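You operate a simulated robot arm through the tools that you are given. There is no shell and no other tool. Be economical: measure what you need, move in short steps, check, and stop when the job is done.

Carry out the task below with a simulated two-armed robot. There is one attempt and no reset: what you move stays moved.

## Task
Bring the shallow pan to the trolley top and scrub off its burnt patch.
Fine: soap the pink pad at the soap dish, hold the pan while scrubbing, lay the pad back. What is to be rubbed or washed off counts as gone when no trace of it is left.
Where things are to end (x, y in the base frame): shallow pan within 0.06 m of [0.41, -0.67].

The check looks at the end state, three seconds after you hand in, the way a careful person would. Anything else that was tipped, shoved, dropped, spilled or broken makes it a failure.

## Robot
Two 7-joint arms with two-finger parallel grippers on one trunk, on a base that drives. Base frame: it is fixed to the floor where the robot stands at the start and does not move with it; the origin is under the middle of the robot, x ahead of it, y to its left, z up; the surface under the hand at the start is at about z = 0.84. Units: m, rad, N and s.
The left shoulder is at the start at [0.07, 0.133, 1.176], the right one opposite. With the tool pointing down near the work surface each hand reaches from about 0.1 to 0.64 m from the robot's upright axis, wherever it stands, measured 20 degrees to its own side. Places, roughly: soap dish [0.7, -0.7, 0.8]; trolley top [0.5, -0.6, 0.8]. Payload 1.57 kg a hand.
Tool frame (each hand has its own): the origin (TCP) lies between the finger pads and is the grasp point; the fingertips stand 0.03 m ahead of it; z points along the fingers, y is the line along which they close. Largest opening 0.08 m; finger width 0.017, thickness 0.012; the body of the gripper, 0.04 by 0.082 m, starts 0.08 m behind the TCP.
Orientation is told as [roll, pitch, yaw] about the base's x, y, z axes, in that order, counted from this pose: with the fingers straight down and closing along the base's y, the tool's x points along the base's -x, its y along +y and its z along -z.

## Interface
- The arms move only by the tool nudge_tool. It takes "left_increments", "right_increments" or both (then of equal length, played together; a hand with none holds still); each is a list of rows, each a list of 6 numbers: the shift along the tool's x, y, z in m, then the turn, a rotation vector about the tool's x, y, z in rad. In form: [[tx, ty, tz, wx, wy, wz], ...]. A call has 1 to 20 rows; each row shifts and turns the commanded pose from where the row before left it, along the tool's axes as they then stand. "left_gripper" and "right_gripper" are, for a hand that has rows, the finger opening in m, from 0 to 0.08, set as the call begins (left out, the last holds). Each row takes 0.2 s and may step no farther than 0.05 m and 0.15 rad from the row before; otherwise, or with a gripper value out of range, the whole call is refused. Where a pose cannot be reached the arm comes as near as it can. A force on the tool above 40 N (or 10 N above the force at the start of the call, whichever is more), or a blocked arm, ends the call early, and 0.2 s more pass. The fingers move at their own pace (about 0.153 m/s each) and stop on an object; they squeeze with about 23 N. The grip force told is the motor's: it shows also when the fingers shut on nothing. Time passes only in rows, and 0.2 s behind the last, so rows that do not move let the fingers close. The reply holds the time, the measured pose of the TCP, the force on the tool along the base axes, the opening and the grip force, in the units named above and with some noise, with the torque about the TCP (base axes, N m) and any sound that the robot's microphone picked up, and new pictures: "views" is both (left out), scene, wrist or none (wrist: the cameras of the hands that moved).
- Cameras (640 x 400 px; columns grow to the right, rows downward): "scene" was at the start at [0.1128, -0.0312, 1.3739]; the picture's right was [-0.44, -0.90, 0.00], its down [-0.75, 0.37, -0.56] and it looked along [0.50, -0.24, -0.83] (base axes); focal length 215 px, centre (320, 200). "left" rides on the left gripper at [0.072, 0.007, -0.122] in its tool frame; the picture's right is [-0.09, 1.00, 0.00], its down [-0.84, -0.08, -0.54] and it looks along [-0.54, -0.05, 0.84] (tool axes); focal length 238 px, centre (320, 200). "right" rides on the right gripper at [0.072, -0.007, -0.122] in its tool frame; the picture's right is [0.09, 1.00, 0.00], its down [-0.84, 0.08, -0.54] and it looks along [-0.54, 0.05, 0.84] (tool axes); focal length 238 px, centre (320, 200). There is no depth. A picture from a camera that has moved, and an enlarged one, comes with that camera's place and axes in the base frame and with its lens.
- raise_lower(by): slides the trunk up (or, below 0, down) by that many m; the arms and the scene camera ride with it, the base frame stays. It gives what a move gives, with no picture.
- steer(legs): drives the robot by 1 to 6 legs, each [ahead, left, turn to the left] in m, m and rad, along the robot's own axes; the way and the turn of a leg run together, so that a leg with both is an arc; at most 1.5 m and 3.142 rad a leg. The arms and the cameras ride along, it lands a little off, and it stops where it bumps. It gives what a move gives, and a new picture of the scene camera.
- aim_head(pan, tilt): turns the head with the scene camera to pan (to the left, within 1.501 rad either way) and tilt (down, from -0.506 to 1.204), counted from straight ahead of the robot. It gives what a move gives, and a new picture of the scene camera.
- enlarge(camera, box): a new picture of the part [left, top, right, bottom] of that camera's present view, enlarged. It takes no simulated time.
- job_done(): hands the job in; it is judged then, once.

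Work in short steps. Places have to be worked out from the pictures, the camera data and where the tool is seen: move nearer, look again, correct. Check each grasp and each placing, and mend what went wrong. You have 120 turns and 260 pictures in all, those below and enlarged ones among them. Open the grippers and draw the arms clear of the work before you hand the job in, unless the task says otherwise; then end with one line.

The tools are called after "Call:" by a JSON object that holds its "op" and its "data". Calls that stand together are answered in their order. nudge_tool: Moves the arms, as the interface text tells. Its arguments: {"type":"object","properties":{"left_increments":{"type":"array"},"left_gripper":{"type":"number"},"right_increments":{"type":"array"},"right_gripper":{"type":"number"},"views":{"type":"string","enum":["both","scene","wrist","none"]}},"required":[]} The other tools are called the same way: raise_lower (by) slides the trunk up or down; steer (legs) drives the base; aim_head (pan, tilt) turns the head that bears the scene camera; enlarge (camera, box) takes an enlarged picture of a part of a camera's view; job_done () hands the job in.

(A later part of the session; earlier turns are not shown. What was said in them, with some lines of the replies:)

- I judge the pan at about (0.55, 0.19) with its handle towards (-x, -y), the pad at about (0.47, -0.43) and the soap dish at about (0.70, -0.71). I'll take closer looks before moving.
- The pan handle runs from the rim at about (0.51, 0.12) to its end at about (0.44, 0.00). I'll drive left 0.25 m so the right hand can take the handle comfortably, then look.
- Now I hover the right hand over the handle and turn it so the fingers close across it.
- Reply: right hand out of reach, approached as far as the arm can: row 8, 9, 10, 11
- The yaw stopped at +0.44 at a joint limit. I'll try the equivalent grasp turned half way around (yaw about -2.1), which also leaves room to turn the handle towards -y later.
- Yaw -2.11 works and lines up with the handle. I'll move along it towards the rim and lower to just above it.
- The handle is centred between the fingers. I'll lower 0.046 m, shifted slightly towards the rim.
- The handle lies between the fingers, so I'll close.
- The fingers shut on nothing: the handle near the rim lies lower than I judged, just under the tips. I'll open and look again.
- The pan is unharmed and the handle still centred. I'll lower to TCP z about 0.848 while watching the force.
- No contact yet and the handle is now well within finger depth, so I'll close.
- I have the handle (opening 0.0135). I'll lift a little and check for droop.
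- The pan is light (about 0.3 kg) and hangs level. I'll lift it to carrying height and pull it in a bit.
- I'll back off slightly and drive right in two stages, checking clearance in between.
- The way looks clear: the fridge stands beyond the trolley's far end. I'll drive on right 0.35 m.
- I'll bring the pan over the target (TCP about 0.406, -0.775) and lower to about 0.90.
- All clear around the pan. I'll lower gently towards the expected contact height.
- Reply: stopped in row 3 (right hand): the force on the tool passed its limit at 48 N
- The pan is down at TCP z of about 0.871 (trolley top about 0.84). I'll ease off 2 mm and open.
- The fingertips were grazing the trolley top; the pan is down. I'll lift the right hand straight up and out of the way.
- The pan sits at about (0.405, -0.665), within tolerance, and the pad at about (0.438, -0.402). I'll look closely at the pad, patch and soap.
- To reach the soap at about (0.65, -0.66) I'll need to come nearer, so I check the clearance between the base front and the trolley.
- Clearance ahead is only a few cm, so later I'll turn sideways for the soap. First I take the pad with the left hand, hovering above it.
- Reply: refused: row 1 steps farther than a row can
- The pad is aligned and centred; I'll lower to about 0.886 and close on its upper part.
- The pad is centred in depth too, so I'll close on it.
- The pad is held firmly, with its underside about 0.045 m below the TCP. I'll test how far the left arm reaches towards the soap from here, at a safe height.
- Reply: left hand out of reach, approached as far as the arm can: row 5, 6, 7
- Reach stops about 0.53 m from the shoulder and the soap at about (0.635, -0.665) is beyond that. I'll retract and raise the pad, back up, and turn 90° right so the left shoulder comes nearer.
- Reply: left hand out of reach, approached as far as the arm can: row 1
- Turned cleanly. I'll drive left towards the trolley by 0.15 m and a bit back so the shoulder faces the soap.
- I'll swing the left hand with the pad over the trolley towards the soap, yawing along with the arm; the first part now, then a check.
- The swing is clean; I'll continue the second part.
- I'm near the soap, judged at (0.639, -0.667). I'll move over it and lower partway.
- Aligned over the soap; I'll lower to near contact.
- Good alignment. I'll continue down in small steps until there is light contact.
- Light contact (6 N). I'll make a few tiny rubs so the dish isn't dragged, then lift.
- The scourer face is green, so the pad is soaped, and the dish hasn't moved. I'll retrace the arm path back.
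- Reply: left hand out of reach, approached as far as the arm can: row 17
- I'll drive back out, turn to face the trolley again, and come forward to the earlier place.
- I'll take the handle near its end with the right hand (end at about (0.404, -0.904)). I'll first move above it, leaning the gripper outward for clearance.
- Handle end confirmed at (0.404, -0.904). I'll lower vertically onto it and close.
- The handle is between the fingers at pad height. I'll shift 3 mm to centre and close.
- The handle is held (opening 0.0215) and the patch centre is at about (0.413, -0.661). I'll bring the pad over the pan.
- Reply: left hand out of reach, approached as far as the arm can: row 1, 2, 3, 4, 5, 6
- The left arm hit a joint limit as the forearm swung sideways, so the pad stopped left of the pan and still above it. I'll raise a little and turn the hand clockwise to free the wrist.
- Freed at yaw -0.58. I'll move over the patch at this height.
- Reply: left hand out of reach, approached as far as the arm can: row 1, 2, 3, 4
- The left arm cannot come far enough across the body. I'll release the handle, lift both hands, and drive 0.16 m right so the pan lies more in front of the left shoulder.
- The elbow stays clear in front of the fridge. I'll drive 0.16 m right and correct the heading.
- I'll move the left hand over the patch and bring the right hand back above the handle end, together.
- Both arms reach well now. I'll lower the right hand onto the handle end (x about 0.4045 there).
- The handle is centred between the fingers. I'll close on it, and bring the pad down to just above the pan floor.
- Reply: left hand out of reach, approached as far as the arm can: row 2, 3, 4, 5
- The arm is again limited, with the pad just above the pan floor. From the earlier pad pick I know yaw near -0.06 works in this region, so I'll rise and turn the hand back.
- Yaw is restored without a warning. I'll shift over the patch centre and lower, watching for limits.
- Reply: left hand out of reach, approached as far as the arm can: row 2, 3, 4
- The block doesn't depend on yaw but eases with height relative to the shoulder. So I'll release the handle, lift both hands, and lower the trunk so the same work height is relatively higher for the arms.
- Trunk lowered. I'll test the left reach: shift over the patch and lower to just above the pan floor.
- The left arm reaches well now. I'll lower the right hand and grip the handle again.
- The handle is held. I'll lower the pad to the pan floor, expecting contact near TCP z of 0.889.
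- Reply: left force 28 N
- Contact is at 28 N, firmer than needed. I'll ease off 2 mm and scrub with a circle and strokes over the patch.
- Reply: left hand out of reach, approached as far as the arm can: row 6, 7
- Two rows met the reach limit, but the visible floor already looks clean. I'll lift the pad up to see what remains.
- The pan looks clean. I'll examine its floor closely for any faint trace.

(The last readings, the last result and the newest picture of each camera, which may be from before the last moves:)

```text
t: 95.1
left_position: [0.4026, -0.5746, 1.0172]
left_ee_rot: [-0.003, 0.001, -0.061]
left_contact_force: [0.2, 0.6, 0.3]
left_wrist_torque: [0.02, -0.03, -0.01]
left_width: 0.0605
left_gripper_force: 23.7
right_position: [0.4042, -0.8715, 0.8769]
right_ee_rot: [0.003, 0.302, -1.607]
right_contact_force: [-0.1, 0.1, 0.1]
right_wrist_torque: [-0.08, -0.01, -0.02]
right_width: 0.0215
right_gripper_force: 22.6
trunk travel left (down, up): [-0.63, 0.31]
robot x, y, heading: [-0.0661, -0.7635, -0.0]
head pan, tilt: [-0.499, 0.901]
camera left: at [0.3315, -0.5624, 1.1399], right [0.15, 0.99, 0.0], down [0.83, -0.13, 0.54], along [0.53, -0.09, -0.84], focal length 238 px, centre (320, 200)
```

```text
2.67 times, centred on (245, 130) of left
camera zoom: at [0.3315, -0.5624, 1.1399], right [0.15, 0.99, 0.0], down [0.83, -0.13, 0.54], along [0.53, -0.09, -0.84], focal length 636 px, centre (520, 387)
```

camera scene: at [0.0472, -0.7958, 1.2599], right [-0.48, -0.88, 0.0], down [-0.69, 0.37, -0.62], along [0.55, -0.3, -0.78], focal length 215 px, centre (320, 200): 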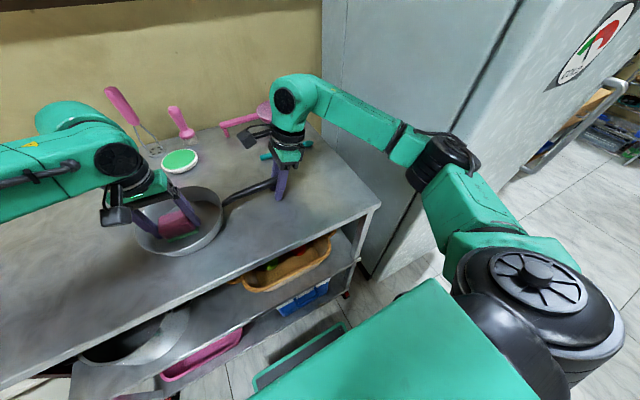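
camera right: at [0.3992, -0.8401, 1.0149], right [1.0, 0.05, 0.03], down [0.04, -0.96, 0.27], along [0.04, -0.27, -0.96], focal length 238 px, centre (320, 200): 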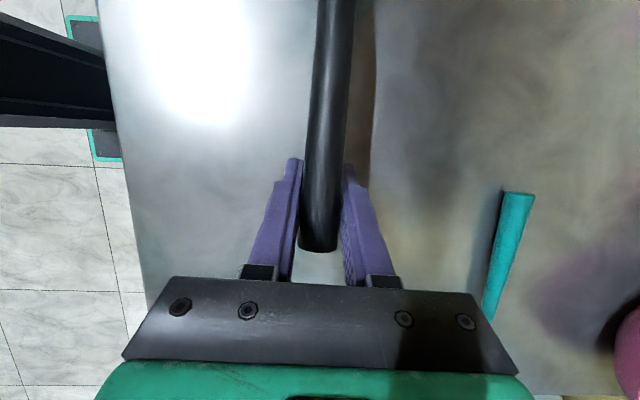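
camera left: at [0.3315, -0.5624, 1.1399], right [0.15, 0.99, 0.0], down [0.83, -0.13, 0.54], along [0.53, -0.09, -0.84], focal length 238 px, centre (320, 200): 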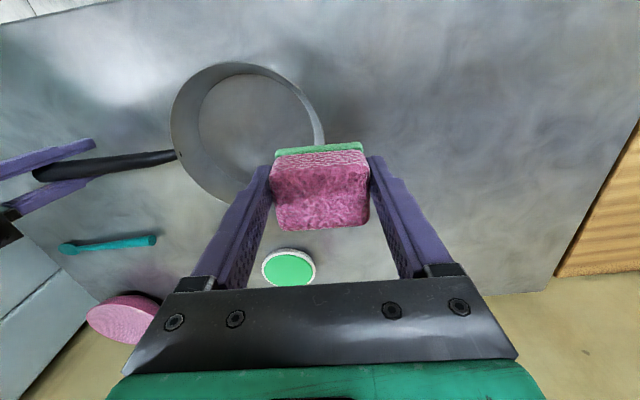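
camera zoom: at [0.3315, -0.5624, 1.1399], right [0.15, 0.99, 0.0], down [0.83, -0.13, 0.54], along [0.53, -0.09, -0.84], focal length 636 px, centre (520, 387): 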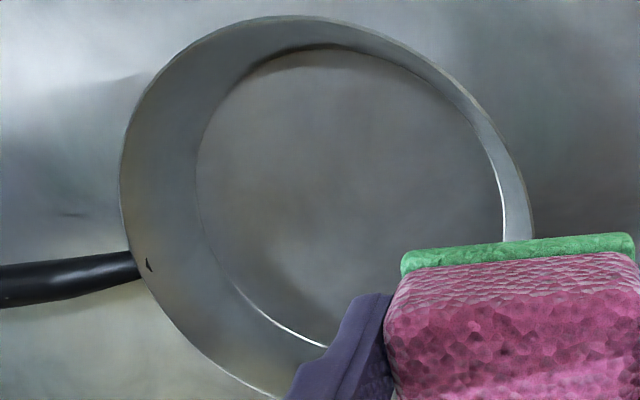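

No outline remains. For certainty I'll move the left hand so its camera sees the whole pan floor.

Call:
{"op": "nudge_tool", "data": {"left_increments": [[0.03, 0, -0.02, 0, 0, 0], [0.03, 0, -0.02, 0, 0, 0], [0.03, -0.01, 0, 0, 0, 0]], "views": "wrist"}}

Call:
{"op": "aim_head", "data": {"pan": 0.15, "tilt": 0.85}}

```text
t: 95.9
left_position: [0.3103, -0.5807, 1.0577]
left_ee_rot: [-0.002, -0.002, -0.061]
left_contact_force: [0.0, 0.0, -0.7]
left_wrist_torque: [0.03, -0.02, 0.0]
left_width: 0.061
left_gripper_force: 23.1
right_position: [0.4035, -0.8738, 0.8768]
right_ee_rot: [0.003, 0.302, -1.607]
right_contact_force: [-0.9, -0.3, 0.7]
right_wrist_torque: [-0.41, 0.02, 0.01]
right_width: 0.0214
right_gripper_force: 23.0
trunk travel left (down, up): [-0.63, 0.31]
robot x, y, heading: [-0.0665, -0.7602, 0.003]
head pan, tilt: [-0.499, 0.901]
camera left: at [0.2395, -0.5686, 1.1813], right [0.15, 0.99, 0.0], down [0.83, -0.13, 0.54], along [0.54, -0.08, -0.84], focal length 238 px, centre (320, 200)
```

left: 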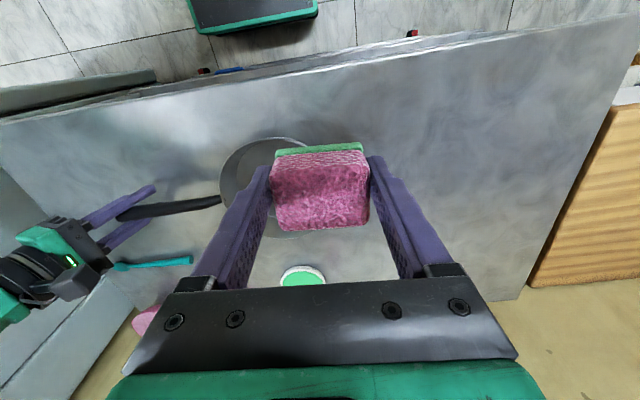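

```text
t: 97.0
left_position: [0.3132, -0.5795, 1.0586]
left_ee_rot: [-0.004, 0.0, -0.061]
left_contact_force: [0.3, -0.1, -1.0]
left_wrist_torque: [-0.04, 0.0, 0.01]
left_width: 0.0607
left_gripper_force: 23.0
right_position: [0.4035, -0.8725, 0.878]
right_ee_rot: [0.004, 0.303, -1.607]
right_contact_force: [-0.5, -0.1, 0.7]
right_wrist_torque: [-0.18, -0.02, 0.01]
right_width: 0.0215
right_gripper_force: 23.1
trunk travel left (down, up): [-0.63, 0.31]
robot x, y, heading: [-0.0679, -0.7579, 0.003]
head pan, tilt: [0.15, 0.85]
camera scene: at [0.0596, -0.749, 1.2637], right [0.15, -0.99, 0.0], down [-0.74, -0.11, -0.66], along [0.65, 0.1, -0.75], focal length 215 px, centre (320, 200)
```

scene: 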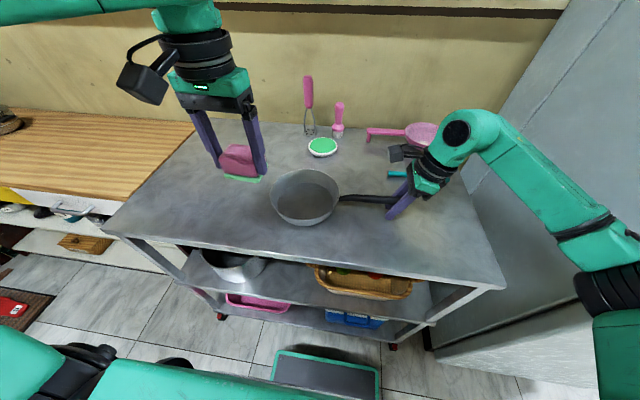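

Call:
{"op": "enlarge", "data": {"camera": "scene", "box": [260, 160, 350, 230]}}

```text
5.71 times, centred on (305, 195) of scene
camera zoom: at [0.0596, -0.749, 1.2637], right [0.15, -0.99, 0.0], down [-0.74, -0.11, -0.66], along [0.65, 0.1, -0.75], focal length 1226 px, centre (406, 229)
```

zoom: 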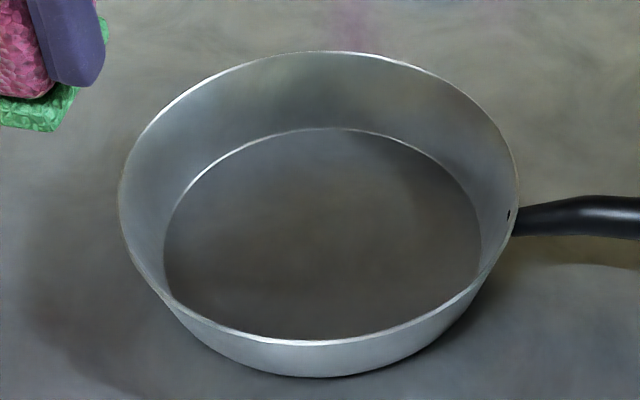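

The floor is clean and the pan is at about (0.41, -0.66). I'll release the handle, raise the right hand, and take the pad back towards its original place (0.434, -0.402).

Call:
{"op": "nudge_tool", "data": {"right_increments": [[0, 0, 0, 0, 0, 0], [0, 0, 0, 0, 0, 0], [0.0089, 0, -0.0287, 0, 0, 0], [0.0089, 0, -0.0287, 0, 0, 0], [0.0089, 0, -0.0287, 0, 0, 0], [0.0089, 0, -0.0287, 0, 0, 0], [0.0089, 0, -0.0287, 0, 0, 0]], "left_increments": [[-0.016, 0.037, 0, 0, 0, 0], [-0.016, 0.037, 0, 0, 0, 0], [-0.016, 0.037, 0, 0, 0, 0], [-0.016, 0.037, 0, 0, 0, 0], [-0.03, 0.023, 0, 0, 0, 0], [-0.015, 0, 0.03, 0, 0, 0], [0, 0, 0.04, 0, 0, 0]], "right_gripper": 0.06}}

```text
t: 98.5
left_position: [0.4321, -0.4138, 0.9883]
left_ee_rot: [-0.005, 0.001, -0.059]
left_contact_force: [0.1, -0.3, 0.0]
left_wrist_torque: [-0.01, -0.01, 0.01]
left_width: 0.0609
left_gripper_force: 22.8
right_position: [0.4055, -0.8719, 1.029]
right_ee_rot: [0.002, 0.301, -1.606]
right_contact_force: [0.0, 1.1, 0.1]
right_wrist_torque: [-0.01, 0.01, 0.0]
right_width: 0.06
right_gripper_force: 0.0
trunk travel left (down, up): [-0.63, 0.31]
robot x, y, heading: [-0.0657, -0.7603, -0.002]
head pan, tilt: [0.15, 0.85]
camera scene: at [0.0592, -0.7472, 1.2637], right [0.15, -0.99, 0.0], down [-0.74, -0.11, -0.66], along [0.65, 0.1, -0.75], focal length 215 px, centre (320, 200)
camera right: at [0.4009, -0.839, 1.1661], right [1.0, 0.05, 0.03], down [0.04, -0.96, 0.27], along [0.04, -0.27, -0.96], focal length 238 px, centre (320, 200)
camera left: at [0.3606, -0.4015, 1.1103], right [0.15, 0.99, 0.0], down [0.83, -0.13, 0.54], along [0.54, -0.09, -0.84], focal length 238 px, centre (320, 200)
```

scene: 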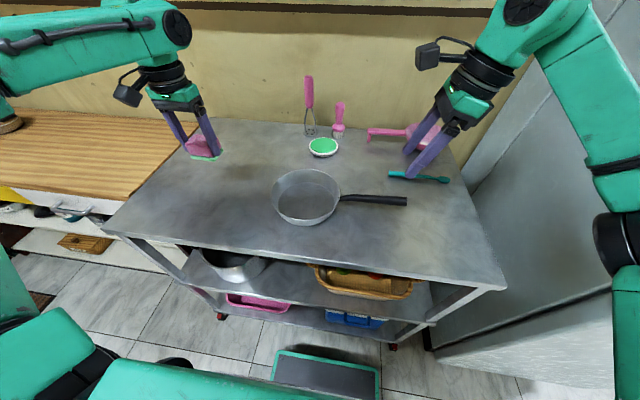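
right: 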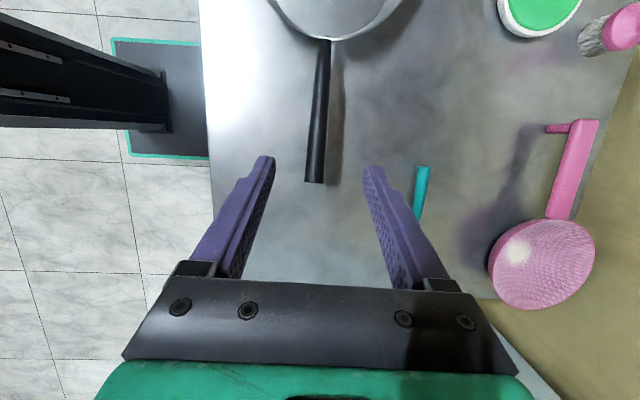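
left: 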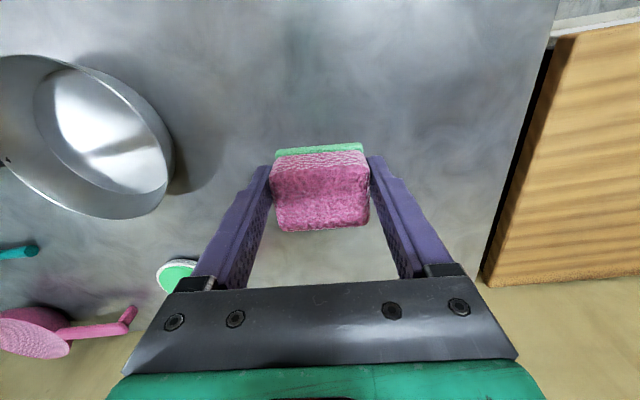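

Pan at rest with the right hand clear. I'll shift 11 mm left and lower the pad to near the trolley top (release height about 0.886).

Call:
{"op": "nudge_tool", "data": {"left_increments": [[-0.001, 0.011, 0.03, 0, 0, 0], [0, 0, 0.035, 0, 0, 0], [0, 0, 0.02, 0, 0, 0], [0, 0, 0.012, 0, 0, 0], [0, 0, 0.003, 0, 0, 0], [0, 0, 0, 0, 0, 0]], "views": "none"}}

```text
t: 100.0
left_position: [0.4331, -0.4063, 0.8891]
left_ee_rot: [-0.003, 0.0, -0.058]
left_contact_force: [-0.3, 1.3, -1.0]
left_wrist_torque: [0.01, 0.02, 0.03]
left_width: 0.0607
left_gripper_force: 22.8
right_position: [0.4055, -0.8725, 1.0278]
right_ee_rot: [0.003, 0.303, -1.606]
right_contact_force: [0.2, -0.5, 0.5]
right_wrist_torque: [-0.03, 0.02, -0.01]
right_width: 0.0598
right_gripper_force: 0.1
trunk travel left (down, up): [-0.63, 0.31]
robot x, y, heading: [-0.0681, -0.7618, -0.003]
head pan, tilt: [0.15, 0.85]
```

Call:
{"op": "nudge_tool", "data": {"left_increments": [[0, 0, 0.002, 0, 0, 0], [0, 0, 0.0015, 0, 0, 0], [0, 0, 0, 0, 0, 0]], "views": "none"}}

```text
t: 100.8
left_position: [0.433, -0.4058, 0.8842]
left_ee_rot: [-0.003, -0.001, -0.06]
left_contact_force: [-0.3, -1.0, 0.0]
left_wrist_torque: [-0.02, 0.01, 0.03]
left_width: 0.0608
left_gripper_force: 23.0
right_position: [0.4062, -0.873, 1.0269]
right_ee_rot: [0.003, 0.304, -1.607]
right_contact_force: [0.0, 0.2, -0.4]
right_wrist_torque: [-0.03, 0.0, -0.01]
right_width: 0.06
right_gripper_force: 0.1
trunk travel left (down, up): [-0.63, 0.31]
robot x, y, heading: [-0.0668, -0.7627, -0.002]
head pan, tilt: [0.15, 0.85]
```

I'm at the picked-up height within a millimetre or so. I'll lower 1 mm more, open, and rise straight up.

Call:
{"op": "nudge_tool", "data": {"left_increments": [[0, 0, 0.0012, 0, 0, 0], [0, 0, 0, 0, 0, 0]], "views": "none"}}

Call:
{"op": "nudge_tool", "data": {"left_increments": [[0, 0, 0, 0, 0, 0], [0, 0, 0, 0, 0, 0], [0, 0, -0.02, 0, 0, 0], [0, 0, -0.04, 0, 0, 0], [0, 0, -0.04, 0, 0, 0], [0, 0, -0.04, 0, 0, 0]], "left_gripper": 0.08}}

```text
t: 101.3
left_position: [0.4342, -0.4054, 0.8828]
left_ee_rot: [-0.002, 0.0, -0.059]
left_contact_force: [0.9, -0.3, 0.9]
left_wrist_torque: [0.02, -0.03, 0.01]
left_width: 0.0607
left_gripper_force: 23.1
right_position: [0.4065, -0.8736, 1.0282]
right_ee_rot: [0.004, 0.304, -1.606]
right_contact_force: [-0.3, 0.6, -0.1]
right_wrist_torque: [-0.01, 0.03, 0.03]
right_width: 0.06
right_gripper_force: 0.0
trunk travel left (down, up): [-0.63, 0.31]
robot x, y, heading: [-0.0684, -0.763, 0.0]
head pan, tilt: [0.15, 0.85]
```

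```text
t: 102.8
left_position: [0.4332, -0.4033, 1.0221]
left_ee_rot: [-0.003, 0.001, -0.061]
left_contact_force: [-0.3, 0.0, 0.2]
left_wrist_torque: [0.0, 0.01, -0.04]
left_width: 0.0799
left_gripper_force: 0.1
right_position: [0.4057, -0.8733, 1.0284]
right_ee_rot: [0.004, 0.303, -1.607]
right_contact_force: [0.6, -0.8, 0.2]
right_wrist_torque: [-0.01, 0.01, -0.05]
right_width: 0.06
right_gripper_force: 0.1
trunk travel left (down, up): [-0.63, 0.31]
robot x, y, heading: [-0.0647, -0.7627, 0.001]
head pan, tilt: [0.15, 0.85]
camera scene: at [0.0589, -0.7496, 1.2637], right [0.15, -0.99, 0.0], down [-0.74, -0.11, -0.66], along [0.65, 0.1, -0.75], focal length 215 px, centre (320, 200)
camera left: at [0.3621, -0.3917, 1.1466], right [0.15, 0.99, 0.0], down [0.83, -0.13, 0.54], along [0.54, -0.08, -0.84], focal length 238 px, centre (320, 200)
```

scene: 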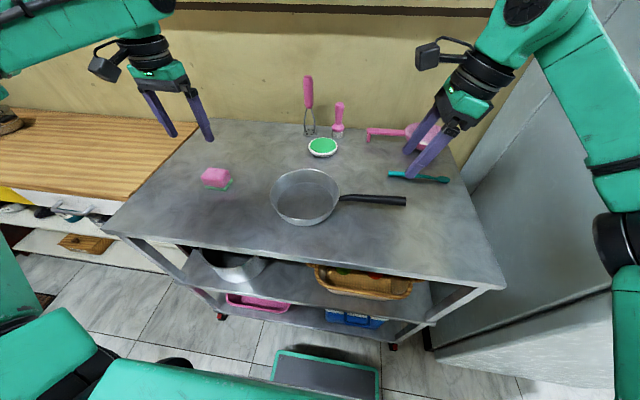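
left: 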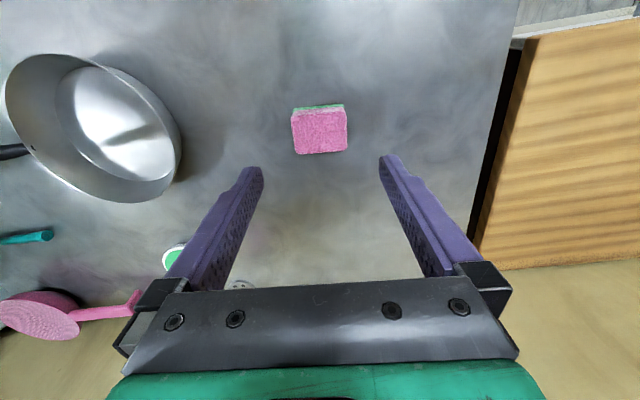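

The pad lies flat at its place. I'll check the pan once more from this view for residue.

Call:
{"op": "enlarge", "data": {"camera": "left", "box": [0, 40, 190, 210]}}

Call:
{"op": "enlarge", "data": {"camera": "scene", "box": [190, 130, 420, 240]}}

```text
2.35 times, centred on (95, 125) of left
camera zoom: at [0.3621, -0.3917, 1.1466], right [0.15, 0.99, 0.0], down [0.83, -0.13, 0.54], along [0.54, -0.08, -0.84], focal length 561 px, centre (849, 376)
```

zoom: 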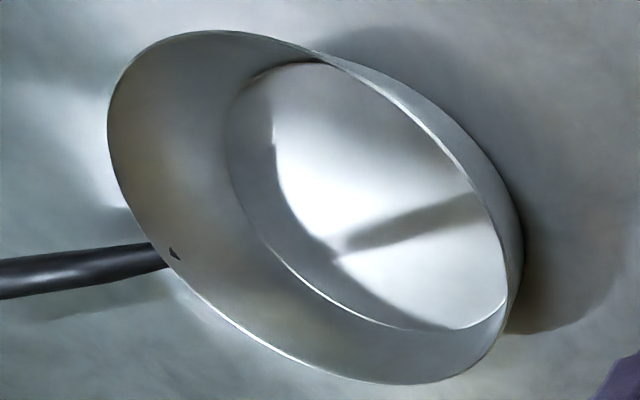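

```text
2.78 times, centred on (305, 185) of scene
camera zoom: at [0.0589, -0.7496, 1.2637], right [0.15, -0.99, 0.0], down [-0.74, -0.11, -0.66], along [0.65, 0.1, -0.75], focal length 597 px, centre (362, 242)
```

zoom: 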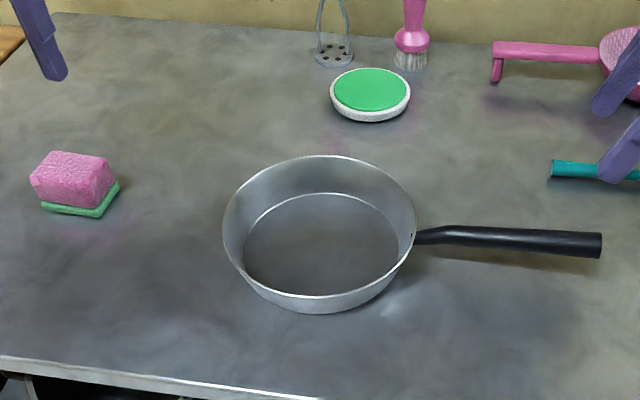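

The pan is clean (only a glare and an arm shadow), and everything stands in place. I'll raise both arms and back the robot away.

Call:
{"op": "nudge_tool", "data": {"left_increments": [[0, 0, -0.04, 0, 0, 0], [0, 0, -0.04, 0, 0, 0], [0, 0, 0, 0, 0, 0]], "right_increments": [[0.0089, 0, -0.0287, 0, 0, 0], [0.0089, 0, -0.0287, 0, 0, 0], [0.0089, 0, -0.0287, 0, 0, 0]], "views": "none"}}

Call:
{"op": "steer", "data": {"legs": [[-0.2, 0, 0]]}}

```text
t: 103.5
left_position: [0.4328, -0.4037, 1.1019]
left_ee_rot: [-0.003, 0.001, -0.061]
left_contact_force: [0.3, -0.2, -0.7]
left_wrist_torque: [0.01, 0.01, -0.02]
left_width: 0.08
left_gripper_force: 0.1
right_position: [0.4033, -0.8722, 1.1182]
right_ee_rot: [0.003, 0.304, -1.607]
right_contact_force: [0.0, 0.2, 0.6]
right_wrist_torque: [-0.03, -0.04, 0.02]
right_width: 0.0599
right_gripper_force: 0.2
trunk travel left (down, up): [-0.63, 0.31]
robot x, y, heading: [-0.064, -0.7628, -0.004]
head pan, tilt: [0.15, 0.85]
```

```text
t: 105.1
left_position: [0.2344, -0.4022, 1.1022]
left_ee_rot: [-0.003, 0.0, -0.056]
left_contact_force: [0.2, -0.6, -0.4]
left_wrist_torque: [-0.01, 0.0, 0.03]
left_width: 0.08
left_gripper_force: 0.1
right_position: [0.2061, -0.8716, 1.117]
right_ee_rot: [0.001, 0.305, -1.604]
right_contact_force: [-0.5, 0.3, 0.5]
right_wrist_torque: [-0.03, -0.02, -0.02]
right_width: 0.06
right_gripper_force: 0.1
trunk travel left (down, up): [-0.63, 0.31]
robot x, y, heading: [-0.2701, -0.7605, 0.01]
head pan, tilt: [0.15, 0.85]
camera scene: at [-0.1385, -0.7487, 1.2636], right [0.15, -0.99, 0.0], down [-0.74, -0.12, -0.66], along [0.65, 0.1, -0.75], focal length 215 px, centre (320, 200)
```

scene: 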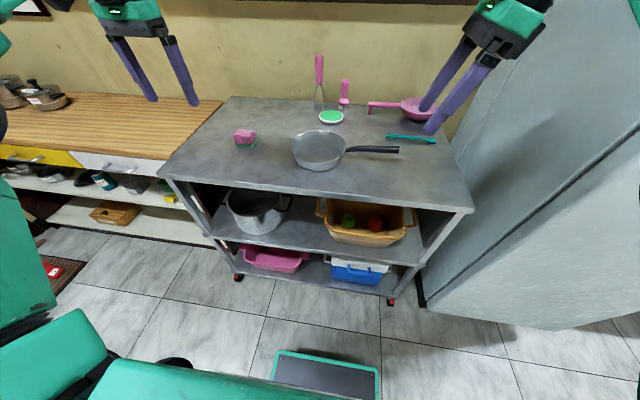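

The arms are clear, the pan is on the trolley and clean, and the pad is laid back. I'm handing in.

Call:
{"op": "job_done", "data": {}}

```text
The job is handed in.
```

The shallow pan is on the trolley top at about (0.41, -0.66), within the 0.06 m tolerance, with no trace of the burnt patch visible in close-ups. I soaped the pink pad, held the pan by its handle while scrubbing, laid the pad back where it was, and nothing else looks moved.
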